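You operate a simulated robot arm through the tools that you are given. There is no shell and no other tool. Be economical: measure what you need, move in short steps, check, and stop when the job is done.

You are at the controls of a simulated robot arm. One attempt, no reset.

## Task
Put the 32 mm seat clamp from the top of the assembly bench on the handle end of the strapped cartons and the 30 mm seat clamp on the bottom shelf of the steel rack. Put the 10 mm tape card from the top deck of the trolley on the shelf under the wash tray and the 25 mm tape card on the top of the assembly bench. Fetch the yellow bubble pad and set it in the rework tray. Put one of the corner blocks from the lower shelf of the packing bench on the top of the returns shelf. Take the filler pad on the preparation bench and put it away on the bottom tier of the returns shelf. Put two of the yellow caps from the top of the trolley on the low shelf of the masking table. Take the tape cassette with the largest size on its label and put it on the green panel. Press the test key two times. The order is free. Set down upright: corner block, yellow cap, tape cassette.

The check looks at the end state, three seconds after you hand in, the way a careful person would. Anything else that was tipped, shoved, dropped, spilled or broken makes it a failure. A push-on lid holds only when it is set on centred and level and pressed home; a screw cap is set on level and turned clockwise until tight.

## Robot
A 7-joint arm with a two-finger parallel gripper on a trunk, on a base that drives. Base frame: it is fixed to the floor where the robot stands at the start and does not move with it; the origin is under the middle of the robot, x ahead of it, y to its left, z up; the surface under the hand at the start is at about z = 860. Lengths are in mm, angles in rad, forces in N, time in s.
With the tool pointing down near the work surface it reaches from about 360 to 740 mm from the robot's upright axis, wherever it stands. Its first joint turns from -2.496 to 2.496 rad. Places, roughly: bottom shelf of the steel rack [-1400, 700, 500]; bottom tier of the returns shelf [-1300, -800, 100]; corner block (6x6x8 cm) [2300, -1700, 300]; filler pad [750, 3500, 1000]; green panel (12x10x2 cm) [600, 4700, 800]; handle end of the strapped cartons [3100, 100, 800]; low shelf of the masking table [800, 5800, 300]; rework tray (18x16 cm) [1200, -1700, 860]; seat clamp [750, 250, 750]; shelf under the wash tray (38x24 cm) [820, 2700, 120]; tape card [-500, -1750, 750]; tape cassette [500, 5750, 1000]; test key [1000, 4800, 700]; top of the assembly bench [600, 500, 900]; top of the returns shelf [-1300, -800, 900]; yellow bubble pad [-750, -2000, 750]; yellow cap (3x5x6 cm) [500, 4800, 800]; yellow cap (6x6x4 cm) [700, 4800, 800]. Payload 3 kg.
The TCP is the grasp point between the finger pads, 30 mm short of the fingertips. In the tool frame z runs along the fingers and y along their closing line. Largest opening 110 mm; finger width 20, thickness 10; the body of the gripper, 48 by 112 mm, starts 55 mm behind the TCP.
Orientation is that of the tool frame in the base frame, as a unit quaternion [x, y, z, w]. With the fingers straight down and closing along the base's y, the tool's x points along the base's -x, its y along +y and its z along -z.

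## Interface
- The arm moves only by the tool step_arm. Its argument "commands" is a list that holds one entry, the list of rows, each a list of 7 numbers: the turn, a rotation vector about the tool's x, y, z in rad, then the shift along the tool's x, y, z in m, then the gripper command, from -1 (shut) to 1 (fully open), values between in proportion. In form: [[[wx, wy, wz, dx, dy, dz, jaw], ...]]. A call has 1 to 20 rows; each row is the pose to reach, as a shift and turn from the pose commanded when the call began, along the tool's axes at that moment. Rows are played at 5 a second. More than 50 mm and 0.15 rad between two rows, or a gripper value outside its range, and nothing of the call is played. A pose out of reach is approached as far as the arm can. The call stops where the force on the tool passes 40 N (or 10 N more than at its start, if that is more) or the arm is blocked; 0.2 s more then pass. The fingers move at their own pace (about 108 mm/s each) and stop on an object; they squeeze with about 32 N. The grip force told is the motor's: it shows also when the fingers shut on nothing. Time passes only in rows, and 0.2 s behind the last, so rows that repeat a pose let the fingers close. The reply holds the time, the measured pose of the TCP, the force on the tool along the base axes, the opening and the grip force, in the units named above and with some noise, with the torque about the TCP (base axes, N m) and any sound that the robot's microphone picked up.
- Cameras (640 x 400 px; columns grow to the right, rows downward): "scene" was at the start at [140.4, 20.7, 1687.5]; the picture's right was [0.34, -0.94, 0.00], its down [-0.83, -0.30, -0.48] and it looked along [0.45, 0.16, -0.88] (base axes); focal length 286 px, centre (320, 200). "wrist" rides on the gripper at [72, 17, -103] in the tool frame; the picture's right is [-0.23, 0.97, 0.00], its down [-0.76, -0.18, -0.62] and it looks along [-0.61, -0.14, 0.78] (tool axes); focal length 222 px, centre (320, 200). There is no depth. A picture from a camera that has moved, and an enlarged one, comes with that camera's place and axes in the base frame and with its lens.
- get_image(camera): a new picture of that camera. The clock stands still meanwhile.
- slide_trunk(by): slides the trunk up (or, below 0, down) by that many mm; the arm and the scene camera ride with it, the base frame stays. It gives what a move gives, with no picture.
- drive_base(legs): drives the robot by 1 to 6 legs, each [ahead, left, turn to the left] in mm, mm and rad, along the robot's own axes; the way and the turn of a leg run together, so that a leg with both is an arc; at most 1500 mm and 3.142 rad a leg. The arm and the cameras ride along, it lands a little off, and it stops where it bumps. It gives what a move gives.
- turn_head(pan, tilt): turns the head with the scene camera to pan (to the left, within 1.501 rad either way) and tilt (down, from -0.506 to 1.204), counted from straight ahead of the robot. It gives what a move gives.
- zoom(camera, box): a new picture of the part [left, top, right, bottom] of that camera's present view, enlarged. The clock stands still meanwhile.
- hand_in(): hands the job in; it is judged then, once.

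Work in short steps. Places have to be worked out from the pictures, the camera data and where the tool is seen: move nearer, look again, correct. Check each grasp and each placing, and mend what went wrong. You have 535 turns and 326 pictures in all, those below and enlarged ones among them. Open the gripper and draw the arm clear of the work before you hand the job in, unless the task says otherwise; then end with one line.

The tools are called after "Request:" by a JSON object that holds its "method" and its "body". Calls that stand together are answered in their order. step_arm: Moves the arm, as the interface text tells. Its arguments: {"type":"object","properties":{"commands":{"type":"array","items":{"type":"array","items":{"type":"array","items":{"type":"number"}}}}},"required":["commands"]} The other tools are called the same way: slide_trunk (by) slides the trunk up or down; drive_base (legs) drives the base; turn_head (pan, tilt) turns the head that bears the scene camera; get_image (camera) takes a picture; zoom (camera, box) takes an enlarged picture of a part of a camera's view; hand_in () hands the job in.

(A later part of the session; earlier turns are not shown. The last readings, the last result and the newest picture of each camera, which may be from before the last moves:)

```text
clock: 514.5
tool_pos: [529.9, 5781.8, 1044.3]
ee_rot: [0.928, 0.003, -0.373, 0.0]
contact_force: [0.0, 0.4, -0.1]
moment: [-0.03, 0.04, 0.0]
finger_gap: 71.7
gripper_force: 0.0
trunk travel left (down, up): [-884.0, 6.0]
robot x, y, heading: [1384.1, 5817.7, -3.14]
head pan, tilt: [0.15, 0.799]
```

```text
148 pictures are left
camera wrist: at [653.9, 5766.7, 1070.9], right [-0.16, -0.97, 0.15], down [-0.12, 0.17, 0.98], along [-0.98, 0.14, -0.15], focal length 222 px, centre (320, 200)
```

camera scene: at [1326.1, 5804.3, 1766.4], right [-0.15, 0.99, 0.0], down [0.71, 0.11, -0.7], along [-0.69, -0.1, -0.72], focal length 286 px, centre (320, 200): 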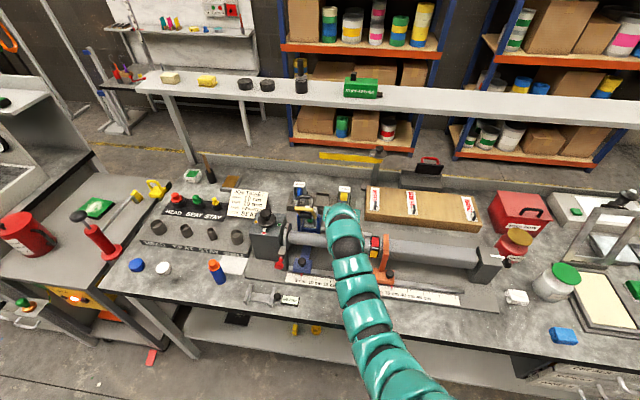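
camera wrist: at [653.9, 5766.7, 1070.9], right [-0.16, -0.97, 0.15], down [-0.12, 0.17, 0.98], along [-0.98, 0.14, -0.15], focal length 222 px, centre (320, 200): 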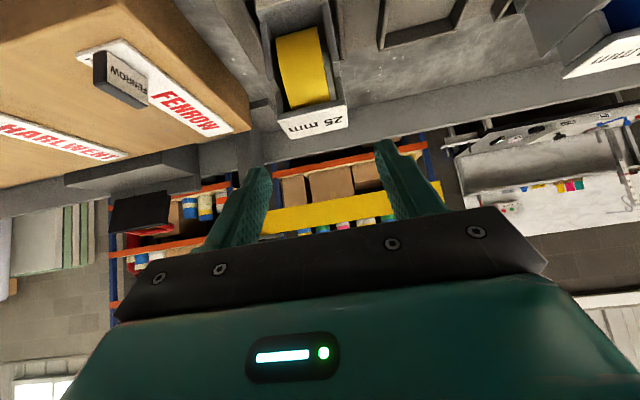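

Request:
{"method": "step_arm", "body": {"commands": [[[0, 0, 0, -0.016, -0.001, 0.015, 0.12], [0, 0, 0, -0.016, -0.001, 0.015, 0.12]]]}}

Request:
{"method": "slide_trunk", "body": {"by": -38}}

Request:
{"method": "get_image", "body": {"camera": "wrist"}}

```text
clock: 515.1
tool_pos: [509.5, 5784.0, 1045.6]
ee_rot: [0.928, 0.002, -0.373, -0.001]
contact_force: [-0.5, -0.3, -0.4]
moment: [-0.01, 0.06, -0.01]
finger_gap: 61.5
gripper_force: 0.1
trunk travel left (down, up): [-884.0, 6.0]
robot x, y, heading: [1385.1, 5819.9, -3.141]
head pan, tilt: [0.15, 0.799]
```

```text
clock: 516.0
tool_pos: [509.0, 5784.2, 1007.6]
ee_rot: [0.928, 0.002, -0.373, -0.001]
contact_force: [0.7, -0.1, 0.6]
moment: [0.0, 0.0, -0.02]
finger_gap: 61.7
gripper_force: 0.0
trunk travel left (down, up): [-846.0, 44.0]
robot x, y, heading: [1384.2, 5815.1, -3.148]
head pan, tilt: [0.15, 0.799]
```

```text
147 pictures are left
camera wrist: at [633.7, 5767.6, 1034.5], right [-0.16, -0.97, 0.15], down [-0.12, 0.17, 0.98], along [-0.98, 0.14, -0.15], focal length 222 px, centre (320, 200)
```

wrist: 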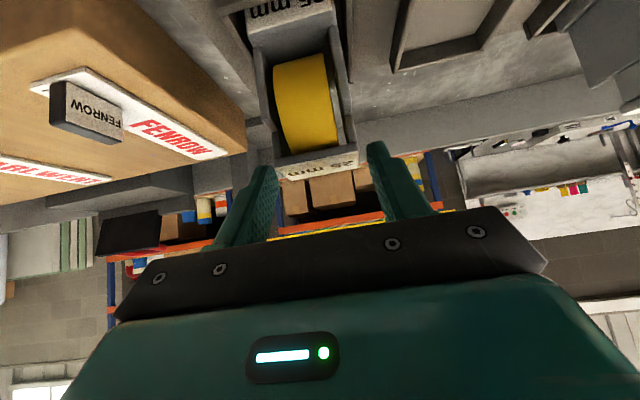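

Centred. I lower 27 mm and close on the cassette's frame.

Request:
{"method": "slide_trunk", "body": {"by": -27}}

Request:
{"method": "get_image", "body": {"camera": "wrist"}}

```text
clock: 516.7
tool_pos: [509.2, 5783.9, 980.8]
ee_rot: [0.928, 0.003, -0.372, 0.0]
contact_force: [0.1, -0.5, -0.4]
moment: [0.01, 0.01, 0.02]
finger_gap: 61.6
gripper_force: 0.0
trunk travel left (down, up): [-819.0, 71.0]
robot x, y, heading: [1389.1, 5817.5, -3.143]
head pan, tilt: [0.15, 0.799]
```

```text
146 pictures are left
camera wrist: at [633.7, 5767.5, 1007.5], right [-0.16, -0.97, 0.15], down [-0.12, 0.17, 0.98], along [-0.98, 0.14, -0.15], focal length 222 px, centre (320, 200)
```

wrist: 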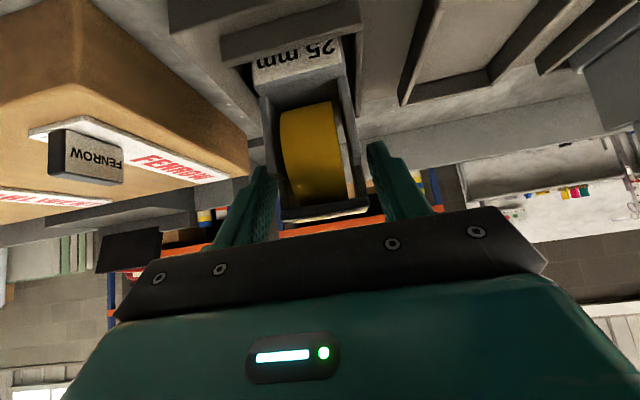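

Request:
{"method": "step_arm", "body": {"commands": [[[0, 0, 0, 0, 0, 0, -0.05], [0, 0, 0, 0, 0, 0, -0.3], [0, 0, 0, 0, 0, 0, -1], [0, 0, 0, 0, 0, 0, -1]]]}}

Request:
{"method": "slide_trunk", "body": {"by": 30}}

Request:
{"method": "get_image", "body": {"camera": "wrist"}}

```text
clock: 517.7
tool_pos: [508.6, 5784.2, 980.4]
ee_rot: [0.928, 0.003, -0.372, 0.0]
contact_force: [-0.3, -1.5, 1.2]
moment: [-0.06, -0.01, -0.03]
finger_gap: 43.6
gripper_force: 32.0
trunk travel left (down, up): [-819.0, 71.0]
robot x, y, heading: [1388.5, 5818.1, -3.144]
head pan, tilt: [0.15, 0.799]
```

```text
clock: 518.4
tool_pos: [508.7, 5784.7, 1010.4]
ee_rot: [0.928, 0.003, -0.372, -0.001]
contact_force: [-0.1, 0.0, -2.1]
moment: [-0.04, -0.04, 0.03]
finger_gap: 43.5
gripper_force: 31.9
trunk travel left (down, up): [-849.0, 41.0]
robot x, y, heading: [1386.2, 5817.0, -3.135]
head pan, tilt: [0.15, 0.799]
```

```text
145 pictures are left
camera wrist: at [633.4, 5767.7, 1037.0], right [-0.16, -0.97, 0.15], down [-0.12, 0.17, 0.98], along [-0.98, 0.14, -0.15], focal length 222 px, centre (320, 200)
```

wrist: 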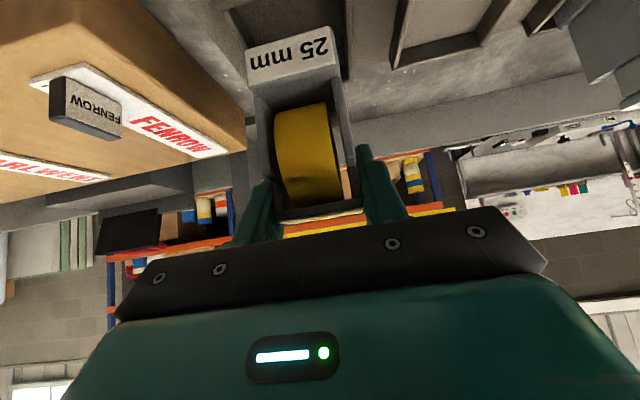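

The cassette is out of its holder. I raise as far as needed to clear the tube fixture (bottom is ~72 mm below TCP).

Request:
{"method": "slide_trunk", "body": {"by": 38}}

Request:
{"method": "step_arm", "body": {"commands": [[[0, 0, 0, -0.0136, 0, -0.0146, -1], [0, 0, 0, -0.0272, 0, -0.0292, -1], [0, 0, 0, -0.0408, 0, -0.0438, -1], [0, 0, 0, -0.0476, 0, -0.0511, -1]]]}}

Request:
{"method": "get_image", "body": {"camera": "wrist"}}

Request:
{"method": "get_image", "body": {"camera": "scene"}}

```text
clock: 519.2
tool_pos: [508.3, 5783.3, 1048.6]
ee_rot: [0.928, 0.003, -0.372, -0.001]
contact_force: [0.3, -0.6, -1.4]
moment: [-0.04, -0.01, 0.01]
finger_gap: 43.5
gripper_force: 32.1
trunk travel left (down, up): [-887.0, 3.0]
robot x, y, heading: [1386.0, 5815.5, -3.138]
head pan, tilt: [0.15, 0.799]
```

```text
clock: 520.2
tool_pos: [508.8, 5783.4, 1118.5]
ee_rot: [0.928, 0.003, -0.372, 0.0]
contact_force: [-0.1, 0.0, -1.6]
moment: [-0.01, 0.0, 0.0]
finger_gap: 43.6
gripper_force: 32.0
trunk travel left (down, up): [-887.0, 3.0]
robot x, y, heading: [1385.3, 5815.9, -3.136]
head pan, tilt: [0.15, 0.799]
```

```text
144 pictures are left
camera wrist: at [633.3, 5766.3, 1145.2], right [-0.16, -0.98, 0.15], down [-0.12, 0.17, 0.98], along [-0.98, 0.14, -0.15], focal length 222 px, centre (320, 200)
```

wrist: 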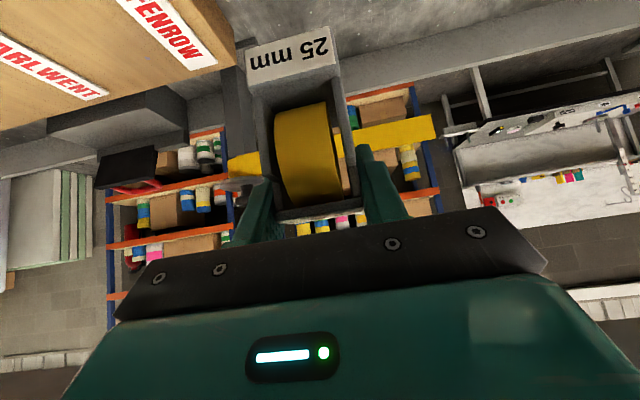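

```text
143 pictures are left
camera scene: at [1225.0, 5803.8, 1769.3], right [-0.15, 0.99, 0.0], down [0.71, 0.11, -0.7], along [-0.69, -0.1, -0.72], focal length 286 px, centre (320, 200)
```

scene: 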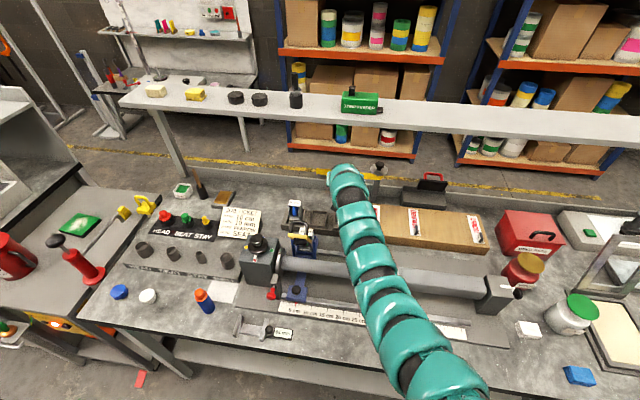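

Clear. I back out, then strafe to the trolley and look at the green panel.

Request:
{"method": "drive_base", "body": {"legs": [[-500, 0, 0], [0, 1110, 0]]}}

Request:
{"method": "get_image", "body": {"camera": "wrist"}}

Request:
{"method": "get_image", "body": {"camera": "scene"}}

```text
clock: 528.4
tool_pos: [991.5, 4702.7, 1118.1]
ee_rot: [0.928, -0.003, -0.372, -0.003]
contact_force: [-0.3, 0.8, -0.8]
moment: [0.0, 0.04, -0.01]
finger_gap: 43.6
gripper_force: 31.8
trunk travel left (down, up): [-887.0, 3.0]
robot x, y, heading: [1869.8, 4725.3, 3.131]
head pan, tilt: [0.15, 0.799]
```

```text
142 pictures are left
camera wrist: at [1114.0, 4684.4, 1145.2], right [-0.17, -0.97, 0.15], down [-0.12, 0.18, 0.98], along [-0.98, 0.15, -0.15], focal length 222 px, centre (320, 200)
```

wrist: 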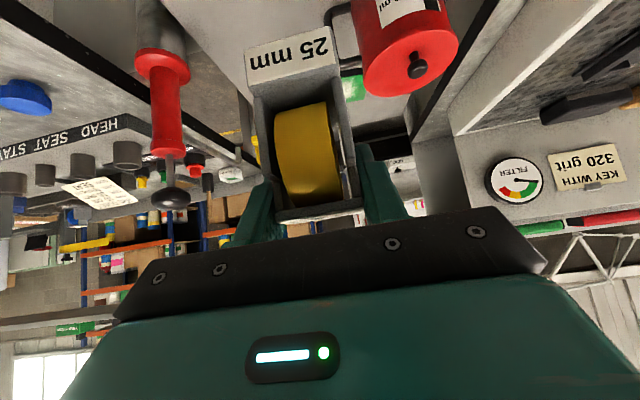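

```text
141 pictures are left
camera scene: at [1706.4, 4713.7, 1769.3], right [-0.14, 0.99, 0.0], down [0.71, 0.1, -0.7], along [-0.69, -0.1, -0.72], focal length 286 px, centre (320, 200)
```

scene: 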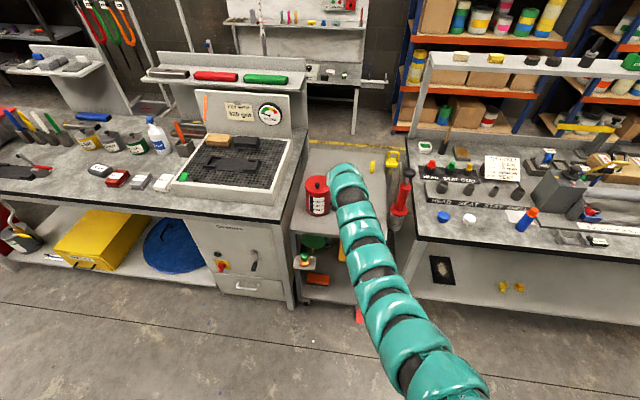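

Panel centre computed as about (622,4667), top z≈819. I advance so that TCP is at (631,4667), staying high over the mug.

Request:
{"method": "drive_base", "body": {"legs": [[0, 44, 0.011], [300, 0, 0]]}}

Request:
{"method": "get_image", "body": {"camera": "wrist"}}

```text
clock: 530.9
tool_pos: [693.3, 4655.3, 1118.3]
ee_rot: [0.928, -0.002, -0.371, -0.003]
contact_force: [0.9, 0.3, -1.6]
moment: [0.02, 0.0, -0.01]
finger_gap: 43.7
gripper_force: 31.8
trunk travel left (down, up): [-887.0, 3.0]
robot x, y, heading: [1571.1, 4686.6, 3.135]
head pan, tilt: [0.15, 0.799]
```

```text
140 pictures are left
camera wrist: at [816.3, 4638.1, 1144.7], right [-0.17, -0.97, 0.15], down [-0.12, 0.18, 0.98], along [-0.98, 0.14, -0.15], focal length 222 px, centre (320, 200)
```

wrist: 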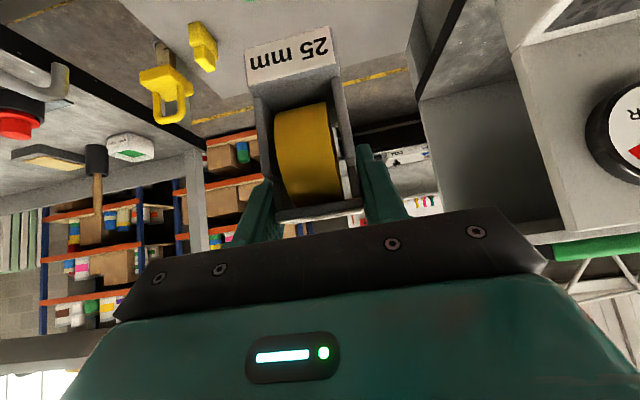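

Request:
{"method": "drive_base", "body": {"legs": [[62, -12, 0]]}}

Request:
{"method": "slide_trunk", "body": {"by": -110}}

Request:
{"method": "get_image", "body": {"camera": "wrist"}}

Request:
{"method": "get_image", "body": {"camera": "scene"}}

```text
clock: 531.9
tool_pos: [628.9, 4667.9, 1117.4]
ee_rot: [0.929, -0.001, -0.371, -0.001]
contact_force: [-0.9, 0.4, -1.3]
moment: [0.0, -0.01, 0.0]
finger_gap: 43.5
gripper_force: 31.9
trunk travel left (down, up): [-887.0, 3.0]
robot x, y, heading: [1505.9, 4694.9, 3.136]
head pan, tilt: [0.15, 0.799]
```

```text
clock: 533.3
tool_pos: [631.2, 4667.8, 1007.7]
ee_rot: [0.928, -0.001, -0.373, -0.002]
contact_force: [0.3, 0.6, -2.2]
moment: [0.0, 0.01, 0.01]
finger_gap: 43.8
gripper_force: 32.0
trunk travel left (down, up): [-777.0, 113.0]
robot x, y, heading: [1507.7, 4691.9, 3.135]
head pan, tilt: [0.15, 0.799]
```

```text
139 pictures are left
camera wrist: at [755.1, 4650.7, 1035.1], right [-0.17, -0.97, 0.15], down [-0.12, 0.18, 0.98], along [-0.98, 0.15, -0.15], focal length 222 px, centre (320, 200)
```

wrist: 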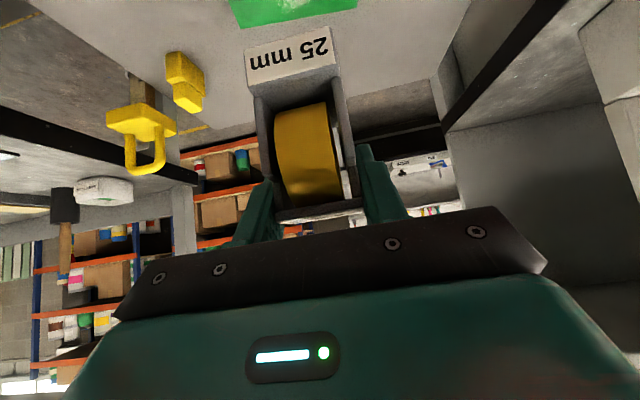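

```text
138 pictures are left
camera scene: at [1347.3, 4683.2, 1659.4], right [-0.14, 0.99, 0.0], down [0.71, 0.1, -0.7], along [-0.69, -0.1, -0.72], focal length 286 px, centre (320, 200)
```

scene: 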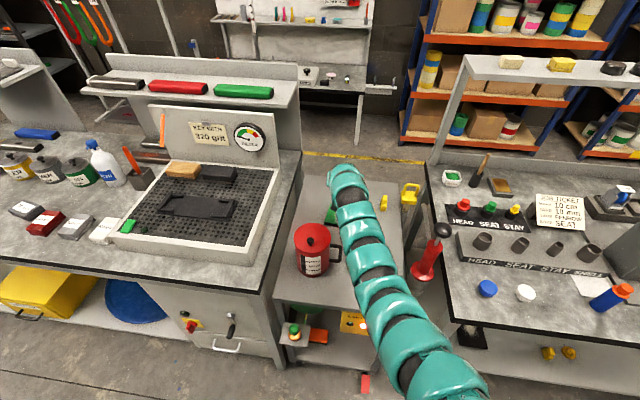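

Panel centre refined to (613,4673). I nudge 9 mm forward, 5 mm right, and lower further.

Request:
{"method": "drive_base", "body": {"legs": [[9, -5, 0]]}}

Request:
{"method": "slide_trunk", "body": {"by": -75}}

Request:
{"method": "get_image", "body": {"camera": "wrist"}}

```text
clock: 534.0
tool_pos: [621.9, 4672.8, 1008.8]
ee_rot: [0.928, -0.001, -0.372, -0.002]
contact_force: [-0.3, -0.3, -1.0]
moment: [-0.02, 0.01, 0.0]
finger_gap: 43.6
gripper_force: 32.3
trunk travel left (down, up): [-777.0, 113.0]
robot x, y, heading: [1500.8, 4697.7, 3.137]
head pan, tilt: [0.15, 0.799]
```

```text
clock: 535.2
tool_pos: [622.5, 4673.1, 933.0]
ee_rot: [0.928, 0.0, -0.372, -0.002]
contact_force: [0.6, 0.6, -0.9]
moment: [-0.02, 0.04, -0.01]
finger_gap: 43.6
gripper_force: 31.7
trunk travel left (down, up): [-702.0, 188.0]
robot x, y, heading: [1499.2, 4700.6, 3.136]
head pan, tilt: [0.15, 0.799]
```

```text
137 pictures are left
camera wrist: at [746.5, 4655.6, 960.4], right [-0.17, -0.97, 0.15], down [-0.12, 0.18, 0.98], along [-0.98, 0.14, -0.15], focal length 222 px, centre (320, 200)
```

wrist: 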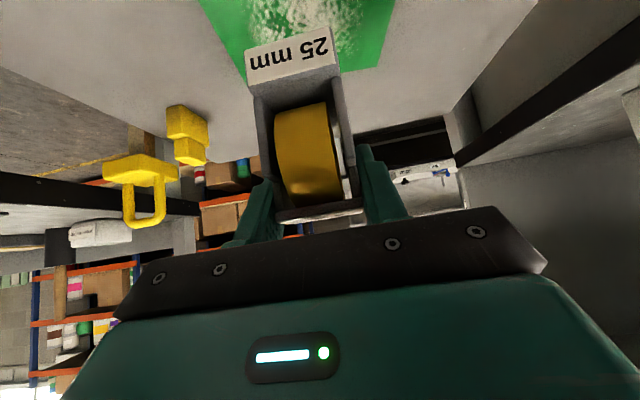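

Good alignment. I lower 30 mm by trunk and the rest with the arm until contact.

Request:
{"method": "slide_trunk", "body": {"by": -28}}

Request:
{"method": "step_arm", "body": {"commands": [[[0, 0, 0, 0.002, 0, 0.0022, -1], [0, 0, 0, 0.0034, 0, 0.0037, -1], [0, 0, 0, 0.0048, 0, 0.0051, -1], [0, 0, 0, 0.0061, 0, 0.0066, -1], [0, 0, 0, 0.0075, 0, 0.008, -1], [0, 0, 0, 0.0088, 0, 0.0095, -1], [0, 0, 0, 0.0102, 0, 0.011, -1], [0, 0, 0, 0.0116, 0, 0.0124, -1], [0, 0, 0, 0.0129, 0, 0.0139, -1], [0, 0, 0, 0.0143, 0, 0.0153, -1], [0, 0, 0, 0.0156, 0, 0.0168, -1]]]}}

Request:
{"method": "get_image", "body": {"camera": "wrist"}}

```text
clock: 535.9
tool_pos: [621.8, 4672.4, 906.0]
ee_rot: [0.928, -0.001, -0.373, -0.002]
contact_force: [0.7, -0.3, -1.2]
moment: [0.0, -0.01, -0.02]
finger_gap: 43.7
gripper_force: 31.7
trunk travel left (down, up): [-674.0, 216.0]
robot x, y, heading: [1495.2, 4700.0, 3.131]
head pan, tilt: [0.15, 0.799]
```

```text
clock: 538.3
tool_pos: [622.0, 4672.2, 884.4]
ee_rot: [0.927, -0.002, -0.375, -0.001]
contact_force: [-0.4, -1.0, 6.4]
moment: [-0.13, -0.22, 0.0]
finger_gap: 43.6
gripper_force: 31.6
trunk travel left (down, up): [-674.0, 216.0]
robot x, y, heading: [1501.6, 4700.4, 3.13]
head pan, tilt: [0.15, 0.799]
```

```text
136 pictures are left
camera wrist: at [746.0, 4655.8, 911.2], right [-0.17, -0.97, 0.16], down [-0.12, 0.18, 0.98], along [-0.98, 0.14, -0.14], focal length 222 px, centre (320, 200)
```

wrist: 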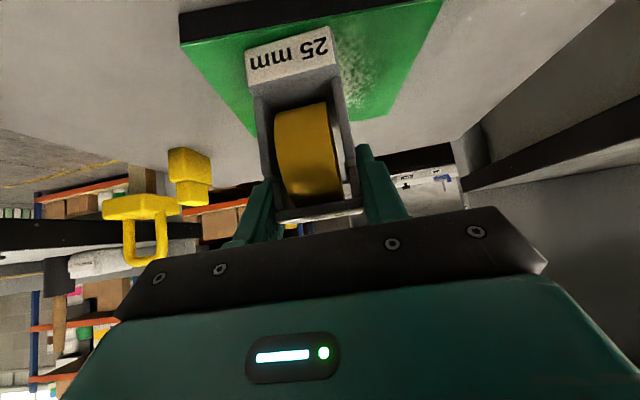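

Touching. I press 2 mm more, then open and retreat up along the tool carefully.

Request:
{"method": "step_arm", "body": {"commands": [[[0, 0, 0, 0.0007, 0, 0.0007, -1], [0, 0, 0, 0.0014, 0, 0.0015, -1]]]}}

Request:
{"method": "step_arm", "body": {"commands": [[[0, 0, 0, 0, 0, 0, -0.15], [0, 0, 0, 0, 0, 0, 0.05], [0, 0, 0, 0, 0, 0, 0.15], [0, 0, 0, 0, 0, 0, 0.15]]]}}

Request:
{"method": "get_image", "body": {"camera": "wrist"}}

```text
clock: 538.9
tool_pos: [621.7, 4672.9, 885.7]
ee_rot: [0.927, -0.001, -0.376, -0.001]
contact_force: [-1.0, 0.5, 22.2]
moment: [-0.07, -0.49, 0.02]
finger_gap: 43.9
gripper_force: 31.9
trunk travel left (down, up): [-674.0, 216.0]
robot x, y, heading: [1504.2, 4701.9, 3.14]
head pan, tilt: [0.15, 0.799]
```

```text
clock: 539.9
tool_pos: [622.2, 4672.8, 880.1]
ee_rot: [0.928, -0.001, -0.373, -0.002]
contact_force: [-0.7, 0.4, 0.0]
moment: [-0.02, 0.01, 0.0]
finger_gap: 63.2
gripper_force: 0.1
trunk travel left (down, up): [-674.0, 216.0]
robot x, y, heading: [1498.7, 4700.8, 3.137]
head pan, tilt: [0.15, 0.799]
```

```text
135 pictures are left
camera wrist: at [745.2, 4655.8, 906.5], right [-0.17, -0.97, 0.15], down [-0.12, 0.18, 0.98], along [-0.98, 0.14, -0.15], focal length 222 px, centre (320, 200)
```

wrist: 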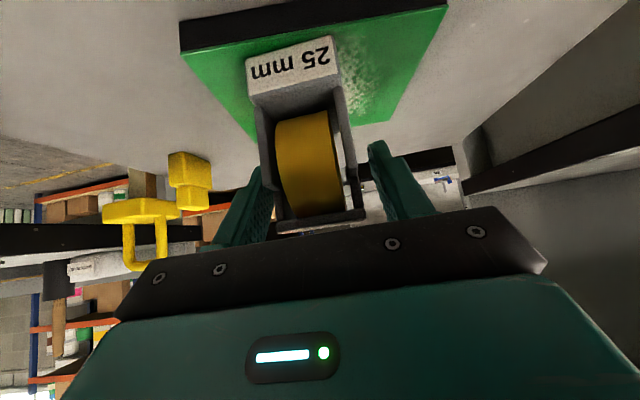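

The cassette stands on the panel. I raise straight up and back off.

Request:
{"method": "slide_trunk", "body": {"by": 210}}

Request:
{"method": "get_image", "body": {"camera": "wrist"}}

Request:
{"method": "drive_base", "body": {"legs": [[-400, 0, 0]]}}

Request:
{"method": "turn_head", "body": {"pan": 0.3, "tilt": 0.6}}

Request:
{"method": "get_image", "body": {"camera": "scene"}}

```text
clock: 542.1
tool_pos: [620.4, 4673.9, 1090.1]
ee_rot: [0.929, -0.001, -0.371, -0.002]
contact_force: [0.2, 0.9, 0.0]
moment: [-0.01, 0.02, 0.01]
finger_gap: 63.3
gripper_force: 0.1
trunk travel left (down, up): [-884.0, 6.0]
robot x, y, heading: [1500.6, 4701.7, 3.136]
head pan, tilt: [0.15, 0.799]
```

```text
134 pictures are left
camera wrist: at [745.2, 4655.9, 1116.6], right [-0.17, -0.97, 0.15], down [-0.12, 0.18, 0.98], along [-0.98, 0.14, -0.15], focal length 222 px, centre (320, 200)
```

wrist: 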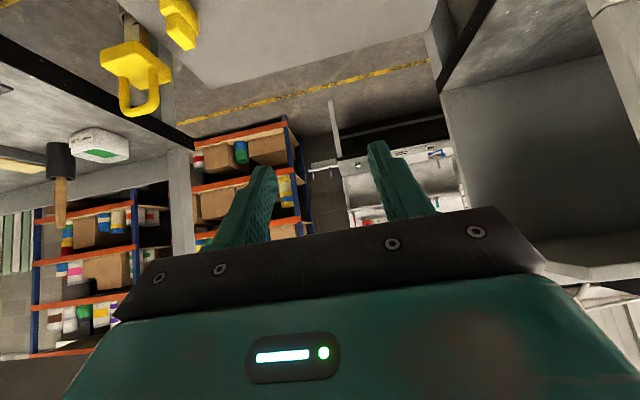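

```text
clock: 544.6
tool_pos: [1017.1, 4671.2, 1090.2]
ee_rot: [0.928, -0.001, -0.372, -0.002]
contact_force: [0.2, 0.4, -0.1]
moment: [0.01, -0.05, -0.03]
finger_gap: 63.0
gripper_force: 0.1
trunk travel left (down, up): [-884.0, 6.0]
robot x, y, heading: [1896.6, 4695.0, 3.128]
head pan, tilt: [0.15, 0.799]
```

```text
clock: 545.4
tool_pos: [1014.3, 4671.9, 1090.8]
ee_rot: [0.928, -0.001, -0.372, -0.002]
contact_force: [0.3, -0.3, -0.2]
moment: [-0.01, -0.01, 0.0]
finger_gap: 63.4
gripper_force: 0.1
trunk travel left (down, up): [-884.0, 6.0]
robot x, y, heading: [1896.5, 4696.2, 3.129]
head pan, tilt: [0.3, 0.6]
```

```text
133 pictures are left
camera scene: at [1728.0, 4671.6, 1783.1], right [-0.29, 0.96, 0.0], down [0.54, 0.16, -0.82], along [-0.79, -0.24, -0.57], focal length 286 px, centre (320, 200)
```

scene: 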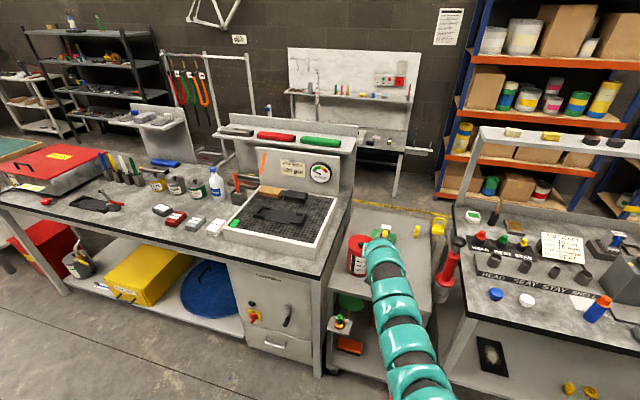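

Now the filler pad. I strafe back to y≈3540, set tilt to 0.5, and look with the wrist camera.

Request:
{"method": "drive_base", "body": {"legs": [[0, 1130, 0.012]]}}

Request:
{"method": "step_arm", "body": {"commands": [[[0, 0.12, 0, 0.03, 0, -0.02, 0.9], [0, 0.25, 0, 0.06, 0, -0.04, 0.9], [0, 0.25, 0, 0.09, 0, -0.06, 0.9], [0, 0.25, 0, 0.09, 0, -0.06, 0.9]]]}}

Request:
{"method": "drive_base", "body": {"legs": [[200, 0, 0]]}}

Request:
{"method": "get_image", "body": {"camera": "wrist"}}

Request:
{"method": "get_image", "body": {"camera": "scene"}}

```text
clock: 551.2
tool_pos: [1019.1, 3508.2, 1090.9]
ee_rot: [0.928, 0.008, -0.372, 0.002]
contact_force: [0.8, 0.0, 0.4]
moment: [0.03, -0.01, 0.02]
finger_gap: 63.0
gripper_force: 0.0
trunk travel left (down, up): [-884.0, 6.0]
robot x, y, heading: [1896.1, 3553.5, -3.136]
head pan, tilt: [0.3, 0.6]
```

```text
clock: 552.2
tool_pos: [1127.7, 3509.3, 1070.7]
ee_rot: [0.967, 0.009, -0.253, 0.001]
contact_force: [-0.3, -0.5, -1.1]
moment: [0.02, 0.0, 0.0]
finger_gap: 104.4
gripper_force: 0.0
trunk travel left (down, up): [-884.0, 6.0]
robot x, y, heading: [1899.3, 3555.2, -3.129]
head pan, tilt: [0.3, 0.6]
```

```text
clock: 553.8
tool_pos: [926.0, 3504.4, 1070.4]
ee_rot: [0.968, 0.01, -0.252, 0.001]
contact_force: [-0.4, 0.2, 0.4]
moment: [0.01, 0.0, -0.02]
finger_gap: 104.2
gripper_force: 0.1
trunk travel left (down, up): [-884.0, 6.0]
robot x, y, heading: [1697.7, 3552.9, -3.128]
head pan, tilt: [0.3, 0.6]
```

```text
132 pictures are left
camera wrist: at [1040.9, 3489.1, 1127.3], right [-0.18, -0.98, 0.11], down [-0.36, 0.17, 0.92], along [-0.91, 0.12, -0.38], focal length 222 px, centre (320, 200)
```

wrist: 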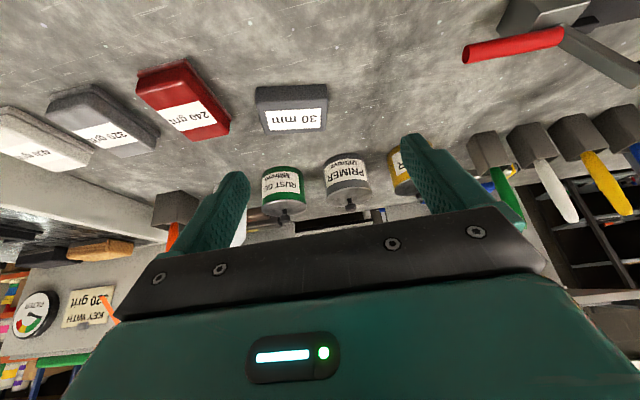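

```text
131 pictures are left
camera scene: at [1529.3, 3520.6, 1783.1], right [-0.31, 0.95, 0.0], down [0.54, 0.18, -0.82], along [-0.78, -0.26, -0.57], focal length 286 px, centre (320, 200)
```

scene: 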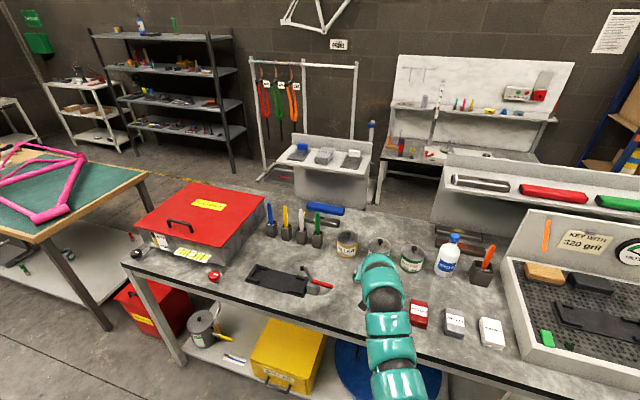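

Pad centre ≈(840,3535), long axis 78 mm yawed ~11°. I yaw the hand by 11°, line up, and lower partway.

Request:
{"method": "step_arm", "body": {"commands": [[[0.045, 0, 0.083, 0, 0, 0, 0.85], [0.091, 0, 0.167, 0, 0, 0, 0.85], [0.091, 0, 0.167, 0, 0, 0, 0.85]]]}}

Request:
{"method": "drive_base", "body": {"legs": [[72, -32, 0]]}}

Request:
{"method": "slide_trunk", "body": {"by": -80}}

Request:
{"method": "get_image", "body": {"camera": "wrist"}}

```text
clock: 554.6
tool_pos: [928.6, 3504.9, 1071.7]
ee_rot: [0.964, -0.082, -0.253, -0.021]
contact_force: [0.5, -0.5, 1.0]
moment: [-0.02, 0.0, 0.02]
finger_gap: 101.6
gripper_force: 0.1
trunk travel left (down, up): [-884.0, 6.0]
robot x, y, heading: [1693.8, 3552.6, -3.128]
head pan, tilt: [0.3, 0.6]
```

```text
clock: 555.6
tool_pos: [855.7, 3537.8, 1070.1]
ee_rot: [0.964, -0.083, -0.252, -0.021]
contact_force: [0.4, 0.2, 0.2]
moment: [-0.01, -0.01, 0.02]
finger_gap: 101.5
gripper_force: 0.1
trunk travel left (down, up): [-884.0, 6.0]
robot x, y, heading: [1621.5, 3586.3, -3.131]
head pan, tilt: [0.3, 0.6]
```

```text
clock: 556.8
tool_pos: [856.9, 3536.5, 991.4]
ee_rot: [0.964, -0.083, -0.253, -0.022]
contact_force: [-0.3, 0.1, 1.4]
moment: [0.03, -0.02, -0.02]
finger_gap: 101.6
gripper_force: 0.1
trunk travel left (down, up): [-804.0, 86.0]
robot x, y, heading: [1626.5, 3577.8, -3.131]
head pan, tilt: [0.3, 0.6]
```

```text
130 pictures are left
camera wrist: at [966.4, 3500.8, 1048.1], right [-0.36, -0.93, 0.11], down [-0.32, 0.24, 0.92], along [-0.87, 0.3, -0.38], focal length 222 px, centre (320, 200)
```

wrist: 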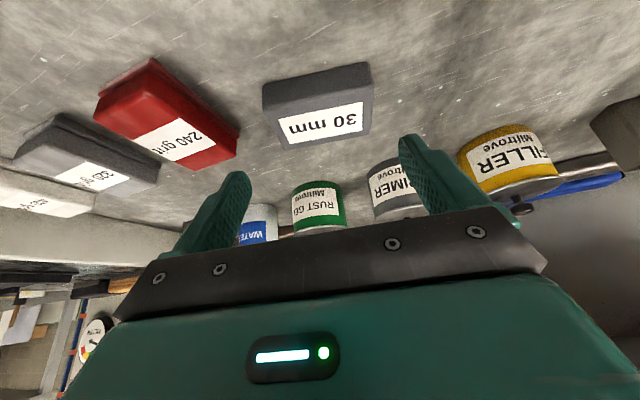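

Aligned. I nudge and lower to just above the bench.

Request:
{"method": "step_arm", "body": {"commands": [[[0, 0, 0, -0.0046, 0.0045, 0.0025, 0.85], [0, 0, 0, -0.0046, 0.0045, 0.0025, 0.85]]]}}

Request:
{"method": "slide_trunk", "body": {"by": -36}}

Request:
{"method": "get_image", "body": {"camera": "wrist"}}

```text
clock: 557.4
tool_pos: [849.9, 3533.6, 992.0]
ee_rot: [0.964, -0.083, -0.253, -0.022]
contact_force: [0.0, -0.2, 0.2]
moment: [0.01, 0.0, 0.0]
finger_gap: 101.9
gripper_force: 0.0
trunk travel left (down, up): [-804.0, 86.0]
robot x, y, heading: [1624.2, 3580.7, -3.124]
head pan, tilt: [0.3, 0.6]
```

```text
clock: 558.2
tool_pos: [851.2, 3532.4, 955.6]
ee_rot: [0.964, -0.083, -0.253, -0.022]
contact_force: [-0.5, -1.1, -0.5]
moment: [-0.01, 0.01, -0.02]
finger_gap: 101.8
gripper_force: 0.0
trunk travel left (down, up): [-768.0, 122.0]
robot x, y, heading: [1625.4, 3579.5, -3.125]
head pan, tilt: [0.3, 0.6]
```

```text
129 pictures are left
camera wrist: at [960.1, 3496.7, 1012.2], right [-0.36, -0.93, 0.11], down [-0.32, 0.24, 0.92], along [-0.87, 0.3, -0.38], focal length 222 px, centre (320, 200)
```

wrist: 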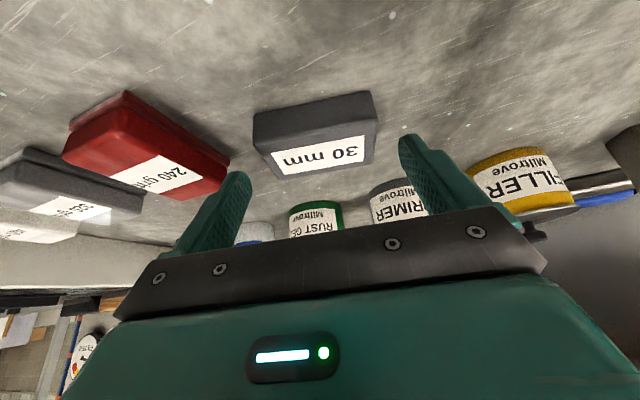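

Request:
{"method": "step_arm", "body": {"commands": [[[0, 0, 0, 0, 0, 0, 0.72], [0, 0, 0, 0.0029, 0, 0.0053, 0.72], [0, 0, 0, 0.0048, 0, 0.0088, 0.72], [0, 0, 0, 0.0062, 0, 0.0114, 0.72], [0, 0, 0, 0.0072, 0, 0.0132, 0.72], [0, 0, 0, 0.0081, 0, 0.0149, 0.72], [0, 0, 0, 0.0091, 0, 0.0167, 0.72]]]}}

Request:
{"method": "get_image", "body": {"camera": "wrist"}}

```text
clock: 559.8
tool_pos: [851.1, 3533.2, 936.6]
ee_rot: [0.964, -0.083, -0.253, -0.022]
contact_force: [-0.9, 0.0, 0.2]
moment: [-0.01, 0.01, -0.03]
finger_gap: 94.4
gripper_force: 0.0
trunk travel left (down, up): [-768.0, 122.0]
robot x, y, heading: [1624.1, 3579.9, -3.13]
head pan, tilt: [0.3, 0.6]
```

```text
128 pictures are left
camera wrist: at [960.4, 3496.8, 993.0], right [-0.36, -0.93, 0.11], down [-0.32, 0.24, 0.92], along [-0.87, 0.3, -0.38], focal length 222 px, centre (320, 200)
```

wrist: 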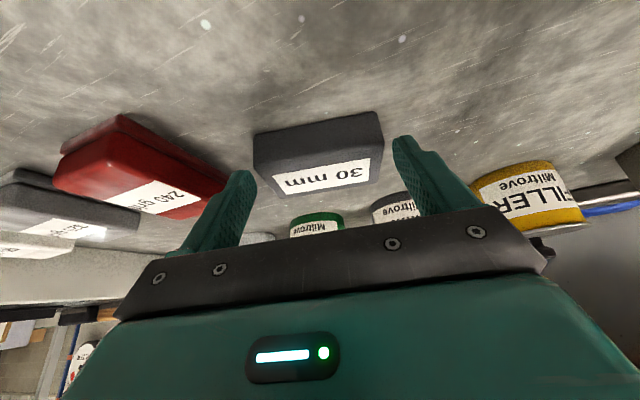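

Request:
{"method": "step_arm", "body": {"commands": [[[0, 0, 0, 0.0019, 0, 0.0035, 0.72], [0, 0, 0, 0.0034, 0, 0.0061, 0.72], [0, 0, 0, 0.0048, 0, 0.0088, 0.72], [0, 0, 0, 0.0057, 0, 0.0105, 0.72], [0, 0, 0, 0.0067, 0, 0.0123, 0.72], [0, 0, 0, 0.0077, 0, 0.014, 0.72], [0, 0, 0, 0.0086, 0, 0.0158, 0.72], [0, 0, 0, 0.0096, 0, 0.0176, 0.72], [0, 0, 0, 0.0105, 0, 0.0193, 0.72], [0, 0, 0, 0.0115, 0, 0.0211, 0.72], [0, 0, 0, 0.0125, 0, 0.0228, 0.72]]]}}

Request:
{"method": "get_image", "body": {"camera": "wrist"}}

```text
clock: 562.2
tool_pos: [849.9, 3534.1, 911.4]
ee_rot: [0.964, -0.083, -0.252, -0.022]
contact_force: [0.7, -0.5, -0.6]
moment: [-0.04, -0.02, 0.03]
finger_gap: 94.4
gripper_force: 0.1
trunk travel left (down, up): [-768.0, 122.0]
robot x, y, heading: [1624.2, 3580.5, -3.131]
head pan, tilt: [0.3, 0.6]
```

```text
127 pictures are left
camera wrist: at [959.7, 3496.8, 967.5], right [-0.36, -0.93, 0.11], down [-0.32, 0.24, 0.92], along [-0.87, 0.3, -0.38], focal length 222 px, centre (320, 200)
```

wrist: 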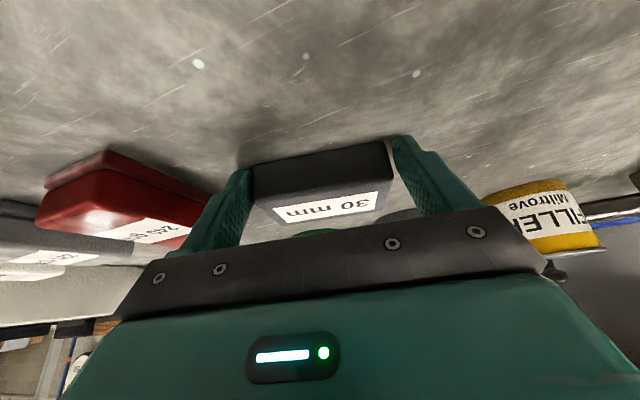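

Triangulation shows bench z≈880 and pad centre ≈(819,3538). I raise 40 mm, move 20 mm forward, and look again.

Request:
{"method": "slide_trunk", "body": {"by": 40}}

Request:
{"method": "step_arm", "body": {"commands": [[[0, 0, 0, -0.0088, 0, 0.0048, 0.8], [0, 0, 0, -0.0185, 0, 0.01, 0.8], [0, 0, 0, -0.0185, 0, 0.01, 0.8]]]}}

Request:
{"method": "get_image", "body": {"camera": "wrist"}}

```text
clock: 563.0
tool_pos: [849.7, 3532.6, 951.7]
ee_rot: [0.964, -0.083, -0.253, -0.022]
contact_force: [1.0, -0.1, 0.2]
moment: [0.0, -0.02, 0.01]
finger_gap: 94.7
gripper_force: 0.1
trunk travel left (down, up): [-808.0, 82.0]
robot x, y, heading: [1623.9, 3583.6, -3.127]
head pan, tilt: [0.3, 0.6]
```

```text
clock: 563.8
tool_pos: [830.3, 3536.9, 951.7]
ee_rot: [0.964, -0.084, -0.252, -0.022]
contact_force: [-0.5, 0.4, 0.4]
moment: [0.05, -0.01, -0.01]
finger_gap: 99.0
gripper_force: 0.0
trunk travel left (down, up): [-808.0, 82.0]
robot x, y, heading: [1622.4, 3582.0, -3.126]
head pan, tilt: [0.3, 0.6]
```

```text
126 pictures are left
camera wrist: at [939.8, 3500.7, 1008.1], right [-0.36, -0.93, 0.11], down [-0.32, 0.24, 0.92], along [-0.87, 0.3, -0.38], focal length 222 px, centre (320, 200)
```

wrist: 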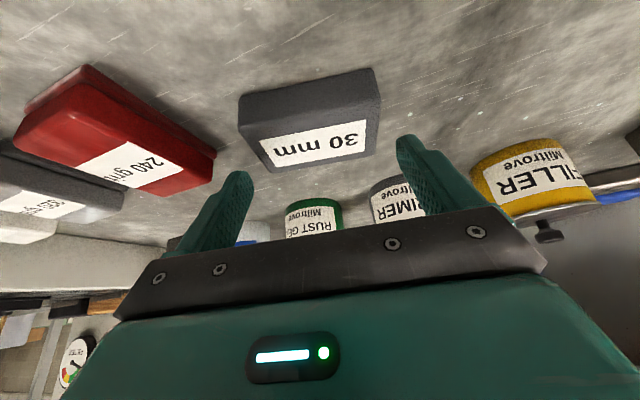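

Pad is ~87 mm long; I open to 107 mm for clearance and lower to TCP≈915.

Request:
{"method": "step_arm", "body": {"commands": [[[0, 0, 0, 0, 0, 0, 0.95], [0, 0, 0, 0, 0, 0, 0.95]]]}}

Request:
{"method": "slide_trunk", "body": {"by": -30}}

Request:
{"method": "get_image", "body": {"camera": "wrist"}}

```text
clock: 564.4
tool_pos: [828.7, 3537.4, 951.7]
ee_rot: [0.964, -0.084, -0.253, -0.022]
contact_force: [-0.3, 0.2, -0.2]
moment: [0.0, -0.01, -0.05]
finger_gap: 107.1
gripper_force: 0.2
trunk travel left (down, up): [-808.0, 82.0]
robot x, y, heading: [1627.1, 3581.4, -3.13]
head pan, tilt: [0.3, 0.6]
```

```text
clock: 565.2
tool_pos: [828.8, 3537.1, 923.2]
ee_rot: [0.964, -0.083, -0.253, -0.021]
contact_force: [0.5, -0.4, 0.3]
moment: [-0.02, 0.04, 0.0]
finger_gap: 107.3
gripper_force: 0.0
trunk travel left (down, up): [-778.0, 112.0]
robot x, y, heading: [1626.4, 3581.2, -3.132]
head pan, tilt: [0.3, 0.6]
```

```text
125 pictures are left
camera wrist: at [939.9, 3500.7, 978.3], right [-0.36, -0.93, 0.11], down [-0.32, 0.24, 0.92], along [-0.87, 0.3, -0.38], focal length 222 px, centre (320, 200)
```

wrist: 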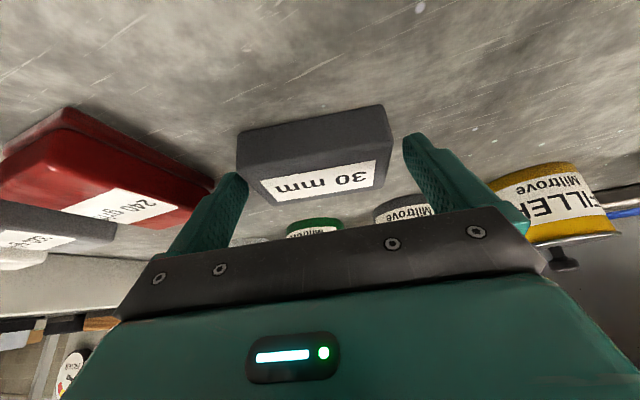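

Request:
{"method": "step_arm", "body": {"commands": [[[0, 0, 0, 0, -0.004, 0, 0.95], [0, 0, 0, 0.0019, -0.004, 0.0035, 0.95], [0, 0, 0, 0.0034, -0.004, 0.0061, 0.95], [0, 0, 0, 0.0043, -0.004, 0.0079, 0.95], [0, 0, 0, 0.0053, -0.004, 0.0097, 0.95]]]}}

Request:
{"method": "get_image", "body": {"camera": "wrist"}}

```text
clock: 566.4
tool_pos: [830.3, 3541.9, 911.6]
ee_rot: [0.964, -0.084, -0.252, -0.022]
contact_force: [-0.7, 0.6, -0.3]
moment: [-0.01, 0.02, 0.01]
finger_gap: 107.4
gripper_force: 0.0
trunk travel left (down, up): [-778.0, 112.0]
robot x, y, heading: [1625.8, 3580.9, -3.126]
head pan, tilt: [0.3, 0.6]
```

```text
124 pictures are left
camera wrist: at [939.8, 3504.8, 968.0], right [-0.36, -0.93, 0.11], down [-0.32, 0.24, 0.92], along [-0.87, 0.3, -0.38], focal length 222 px, centre (320, 200)
```

wrist: 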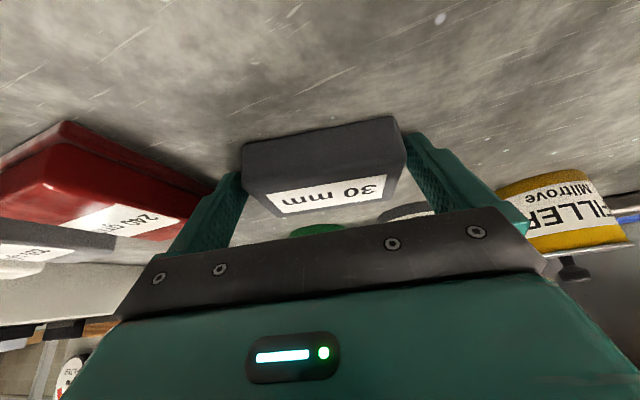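

The pad is straddled. I close and lift.

Request:
{"method": "step_arm", "body": {"commands": [[[0, 0, 0, 0, 0, 0, 0.75], [0, 0, 0, 0, 0, 0, 0.55], [0, 0, 0, 0, 0, 0, -0.2], [0, 0, 0, 0, 0, 0, -1], [0, 0, 0, 0, 0, 0, -1]]]}}

Request:
{"method": "slide_trunk", "body": {"by": 60}}

Request:
{"method": "get_image", "body": {"camera": "wrist"}}

```text
clock: 567.6
tool_pos: [830.2, 3541.3, 910.9]
ee_rot: [0.964, -0.083, -0.253, -0.022]
contact_force: [-0.4, 0.2, -0.5]
moment: [0.0, 0.03, -0.01]
finger_gap: 88.8
gripper_force: 31.8
trunk travel left (down, up): [-778.0, 112.0]
robot x, y, heading: [1629.9, 3580.4, -3.128]
head pan, tilt: [0.3, 0.6]
```

```text
clock: 568.6
tool_pos: [830.3, 3541.0, 970.9]
ee_rot: [0.964, -0.083, -0.252, -0.022]
contact_force: [-0.3, 0.1, -0.2]
moment: [0.0, 0.0, 0.04]
finger_gap: 88.6
gripper_force: 32.1
trunk travel left (down, up): [-838.0, 52.0]
robot x, y, heading: [1626.4, 3583.1, -3.13]
head pan, tilt: [0.3, 0.6]
```

```text
123 pictures are left
camera wrist: at [939.6, 3504.9, 1027.8], right [-0.36, -0.93, 0.11], down [-0.32, 0.24, 0.92], along [-0.87, 0.3, -0.38], focal length 222 px, centre (320, 200)
```

wrist: 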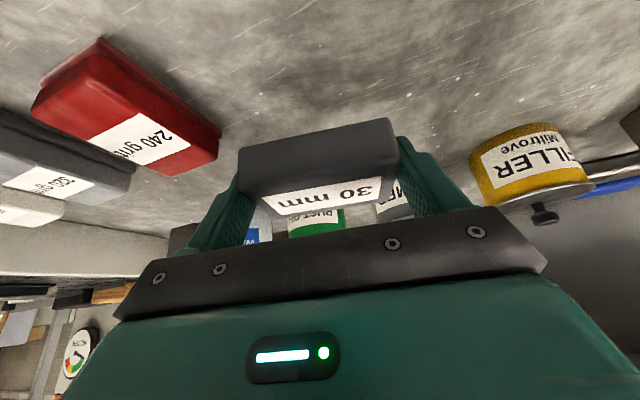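

Held (88.6 mm). I drive back: out to x≈1900, south along the lane.

Request:
{"method": "slide_trunk", "body": {"by": 45}}

Request:
{"method": "drive_base", "body": {"legs": [[-300, 0, 0], [0, 1400, 0], [0, 1400, 0]]}}

```text
clock: 569.5
tool_pos: [831.1, 3541.1, 1015.8]
ee_rot: [0.964, -0.083, -0.253, -0.022]
contact_force: [-0.6, 0.5, 0.6]
moment: [0.01, 0.01, 0.0]
finger_gap: 88.6
gripper_force: 32.3
trunk travel left (down, up): [-883.0, 7.0]
robot x, y, heading: [1626.6, 3581.4, -3.126]
head pan, tilt: [0.3, 0.6]
```

```text
clock: 584.7
tool_pos: [1235.0, 693.2, 1016.5]
ee_rot: [0.966, -0.054, -0.254, -0.014]
contact_force: [0.4, 0.0, -0.9]
moment: [-0.01, -0.02, 0.01]
finger_gap: 88.3
gripper_force: 31.8
trunk travel left (down, up): [-883.0, 7.0]
robot x, y, heading: [2024.8, 784.1, -3.064]
head pan, tilt: [0.3, 0.6]
```

Request:
{"method": "drive_base", "body": {"legs": [[0, 0, -0.078], [0, 1390, 0], [1200, 0, 0]]}}

```text
clock: 597.8
tool_pos: [58.0, -677.9, 1016.8]
ee_rot: [0.963, -0.089, -0.253, -0.023]
contact_force: [-0.4, 0.0, -0.1]
moment: [0.0, 0.02, 0.02]
finger_gap: 88.6
gripper_force: 32.2
trunk travel left (down, up): [-883.0, 7.0]
robot x, y, heading: [852.9, -647.0, -3.145]
head pan, tilt: [0.3, 0.6]
```

Request:
{"method": "drive_base", "body": {"legs": [[950, 0, 0]]}}

Request:
{"method": "slide_trunk", "body": {"by": -400}}

Request:
{"method": "turn_head", "body": {"pan": 0.1, "tilt": 0.6}}

Request:
{"method": "get_image", "body": {"camera": "scene"}}

```text
clock: 602.8
tool_pos: [-904.4, -656.6, 1015.9]
ee_rot: [0.962, -0.097, -0.252, -0.026]
contact_force: [0.1, 0.7, -1.4]
moment: [0.0, 0.01, 0.02]
finger_gap: 88.4
gripper_force: 31.9
trunk travel left (down, up): [-883.0, 7.0]
robot x, y, heading: [-107.6, -640.4, 3.126]
head pan, tilt: [0.3, 0.6]
```

```text
clock: 606.7
tool_pos: [-903.5, -658.2, 616.8]
ee_rot: [0.962, -0.097, -0.253, -0.025]
contact_force: [0.5, 0.0, -0.1]
moment: [-0.01, -0.02, -0.02]
finger_gap: 88.7
gripper_force: 31.7
trunk travel left (down, up): [-483.0, 407.0]
robot x, y, heading: [-105.4, -640.1, 3.123]
head pan, tilt: [0.3, 0.6]
```

```text
clock: 607.4
tool_pos: [-904.1, -658.6, 615.9]
ee_rot: [0.962, -0.097, -0.253, -0.025]
contact_force: [0.4, -0.3, -0.3]
moment: [-0.01, 0.01, 0.01]
finger_gap: 88.7
gripper_force: 31.8
trunk travel left (down, up): [-483.0, 407.0]
robot x, y, heading: [-105.7, -639.5, 3.122]
head pan, tilt: [0.099, 0.6]
```

```text
122 pictures are left
camera scene: at [-277.6, -648.3, 1382.2], right [-0.08, 1.0, 0.0], down [0.56, 0.05, -0.82], along [-0.82, -0.07, -0.57], focal length 286 px, centre (320, 200)
```

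scene: 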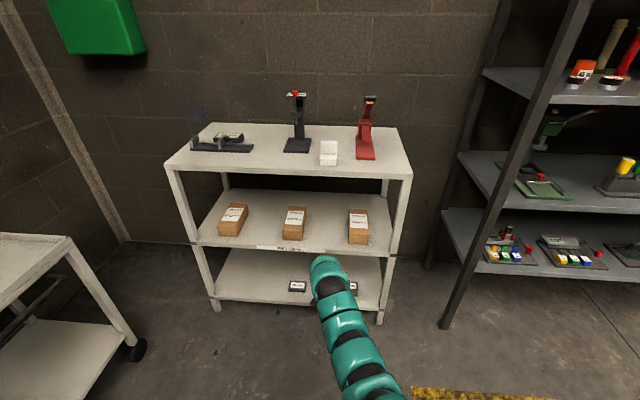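

Request:
{"method": "zoom", "body": {"camera": "scene", "box": [190, 230, 400, 330]}}

```text
3.05 times, centred on (295, 280) of scene
camera zoom: at [-277.6, -648.3, 1382.2], right [-0.08, 1.0, 0.0], down [0.56, 0.05, -0.82], along [-0.82, -0.07, -0.57], focal length 870 px, centre (396, -44)
```

zoom: 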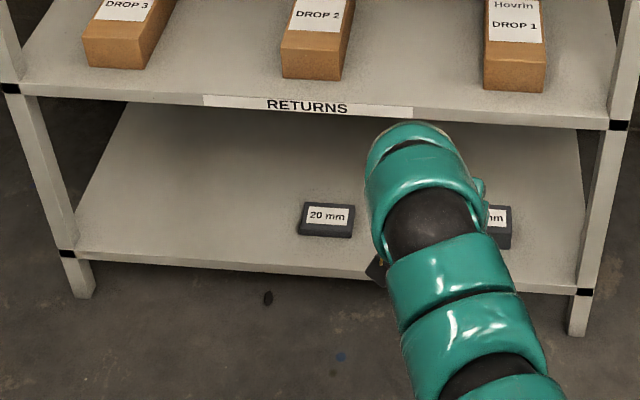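

The bottom tier holds 20 mm pads like this one, confirming the target. Free stretch is y -1230..-900 at shelf z≈145. I line up at y≈-1060 and lower.

Request:
{"method": "drive_base", "body": {"legs": [[0, 405, 0.02]]}}

Request:
{"method": "slide_trunk", "body": {"by": -370}}

Request:
{"method": "get_image", "body": {"camera": "wrist"}}

Request:
{"method": "get_image", "body": {"camera": "scene"}}

```text
clock: 609.9
tool_pos: [-901.6, -1084.7, 617.1]
ee_rot: [0.964, -0.08, -0.253, -0.021]
contact_force: [-0.9, -0.5, -0.3]
moment: [0.03, 0.01, 0.01]
finger_gap: 88.6
gripper_force: 32.6
trunk travel left (down, up): [-483.0, 407.0]
robot x, y, heading: [-104.4, -1038.5, -3.123]
head pan, tilt: [0.099, 0.6]
```

```text
clock: 613.5
tool_pos: [-901.1, -1084.6, 246.8]
ee_rot: [0.964, -0.08, -0.253, -0.022]
contact_force: [1.2, -0.2, -0.5]
moment: [-0.02, 0.06, 0.01]
finger_gap: 88.8
gripper_force: 31.6
trunk travel left (down, up): [-113.0, 777.0]
robot x, y, heading: [-109.0, -1039.7, -3.124]
head pan, tilt: [0.099, 0.6]
```

```text
120 pictures are left
camera wrist: at [-792.1, -1120.2, 302.9], right [-0.36, -0.93, 0.11], down [-0.32, 0.23, 0.92], along [-0.88, 0.29, -0.38], focal length 222 px, centre (320, 200)
```

wrist: 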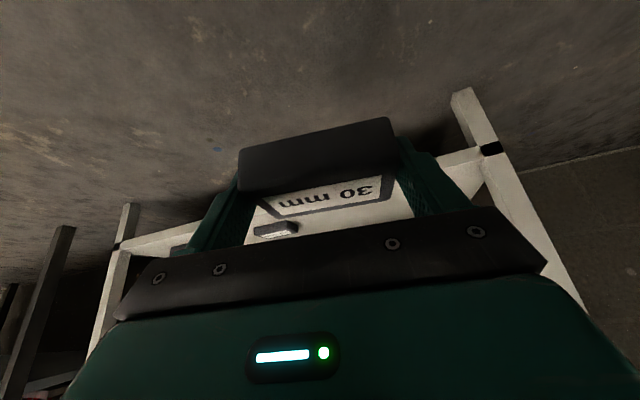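

```text
119 pictures are left
camera scene: at [-276.3, -1052.4, 1012.3], right [-0.12, 0.99, 0.0], down [0.56, 0.07, -0.82], along [-0.82, -0.1, -0.57], focal length 286 px, centre (320, 200)
```

scene: 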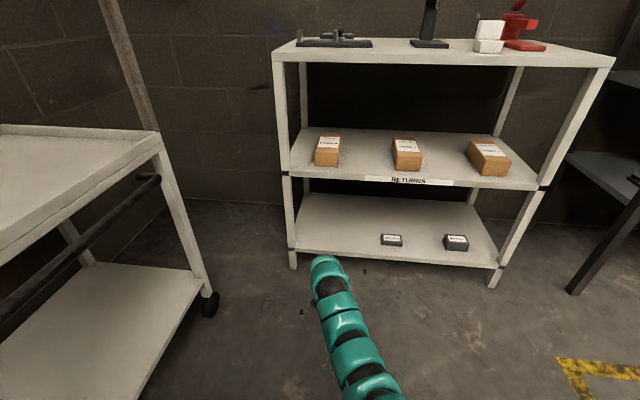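

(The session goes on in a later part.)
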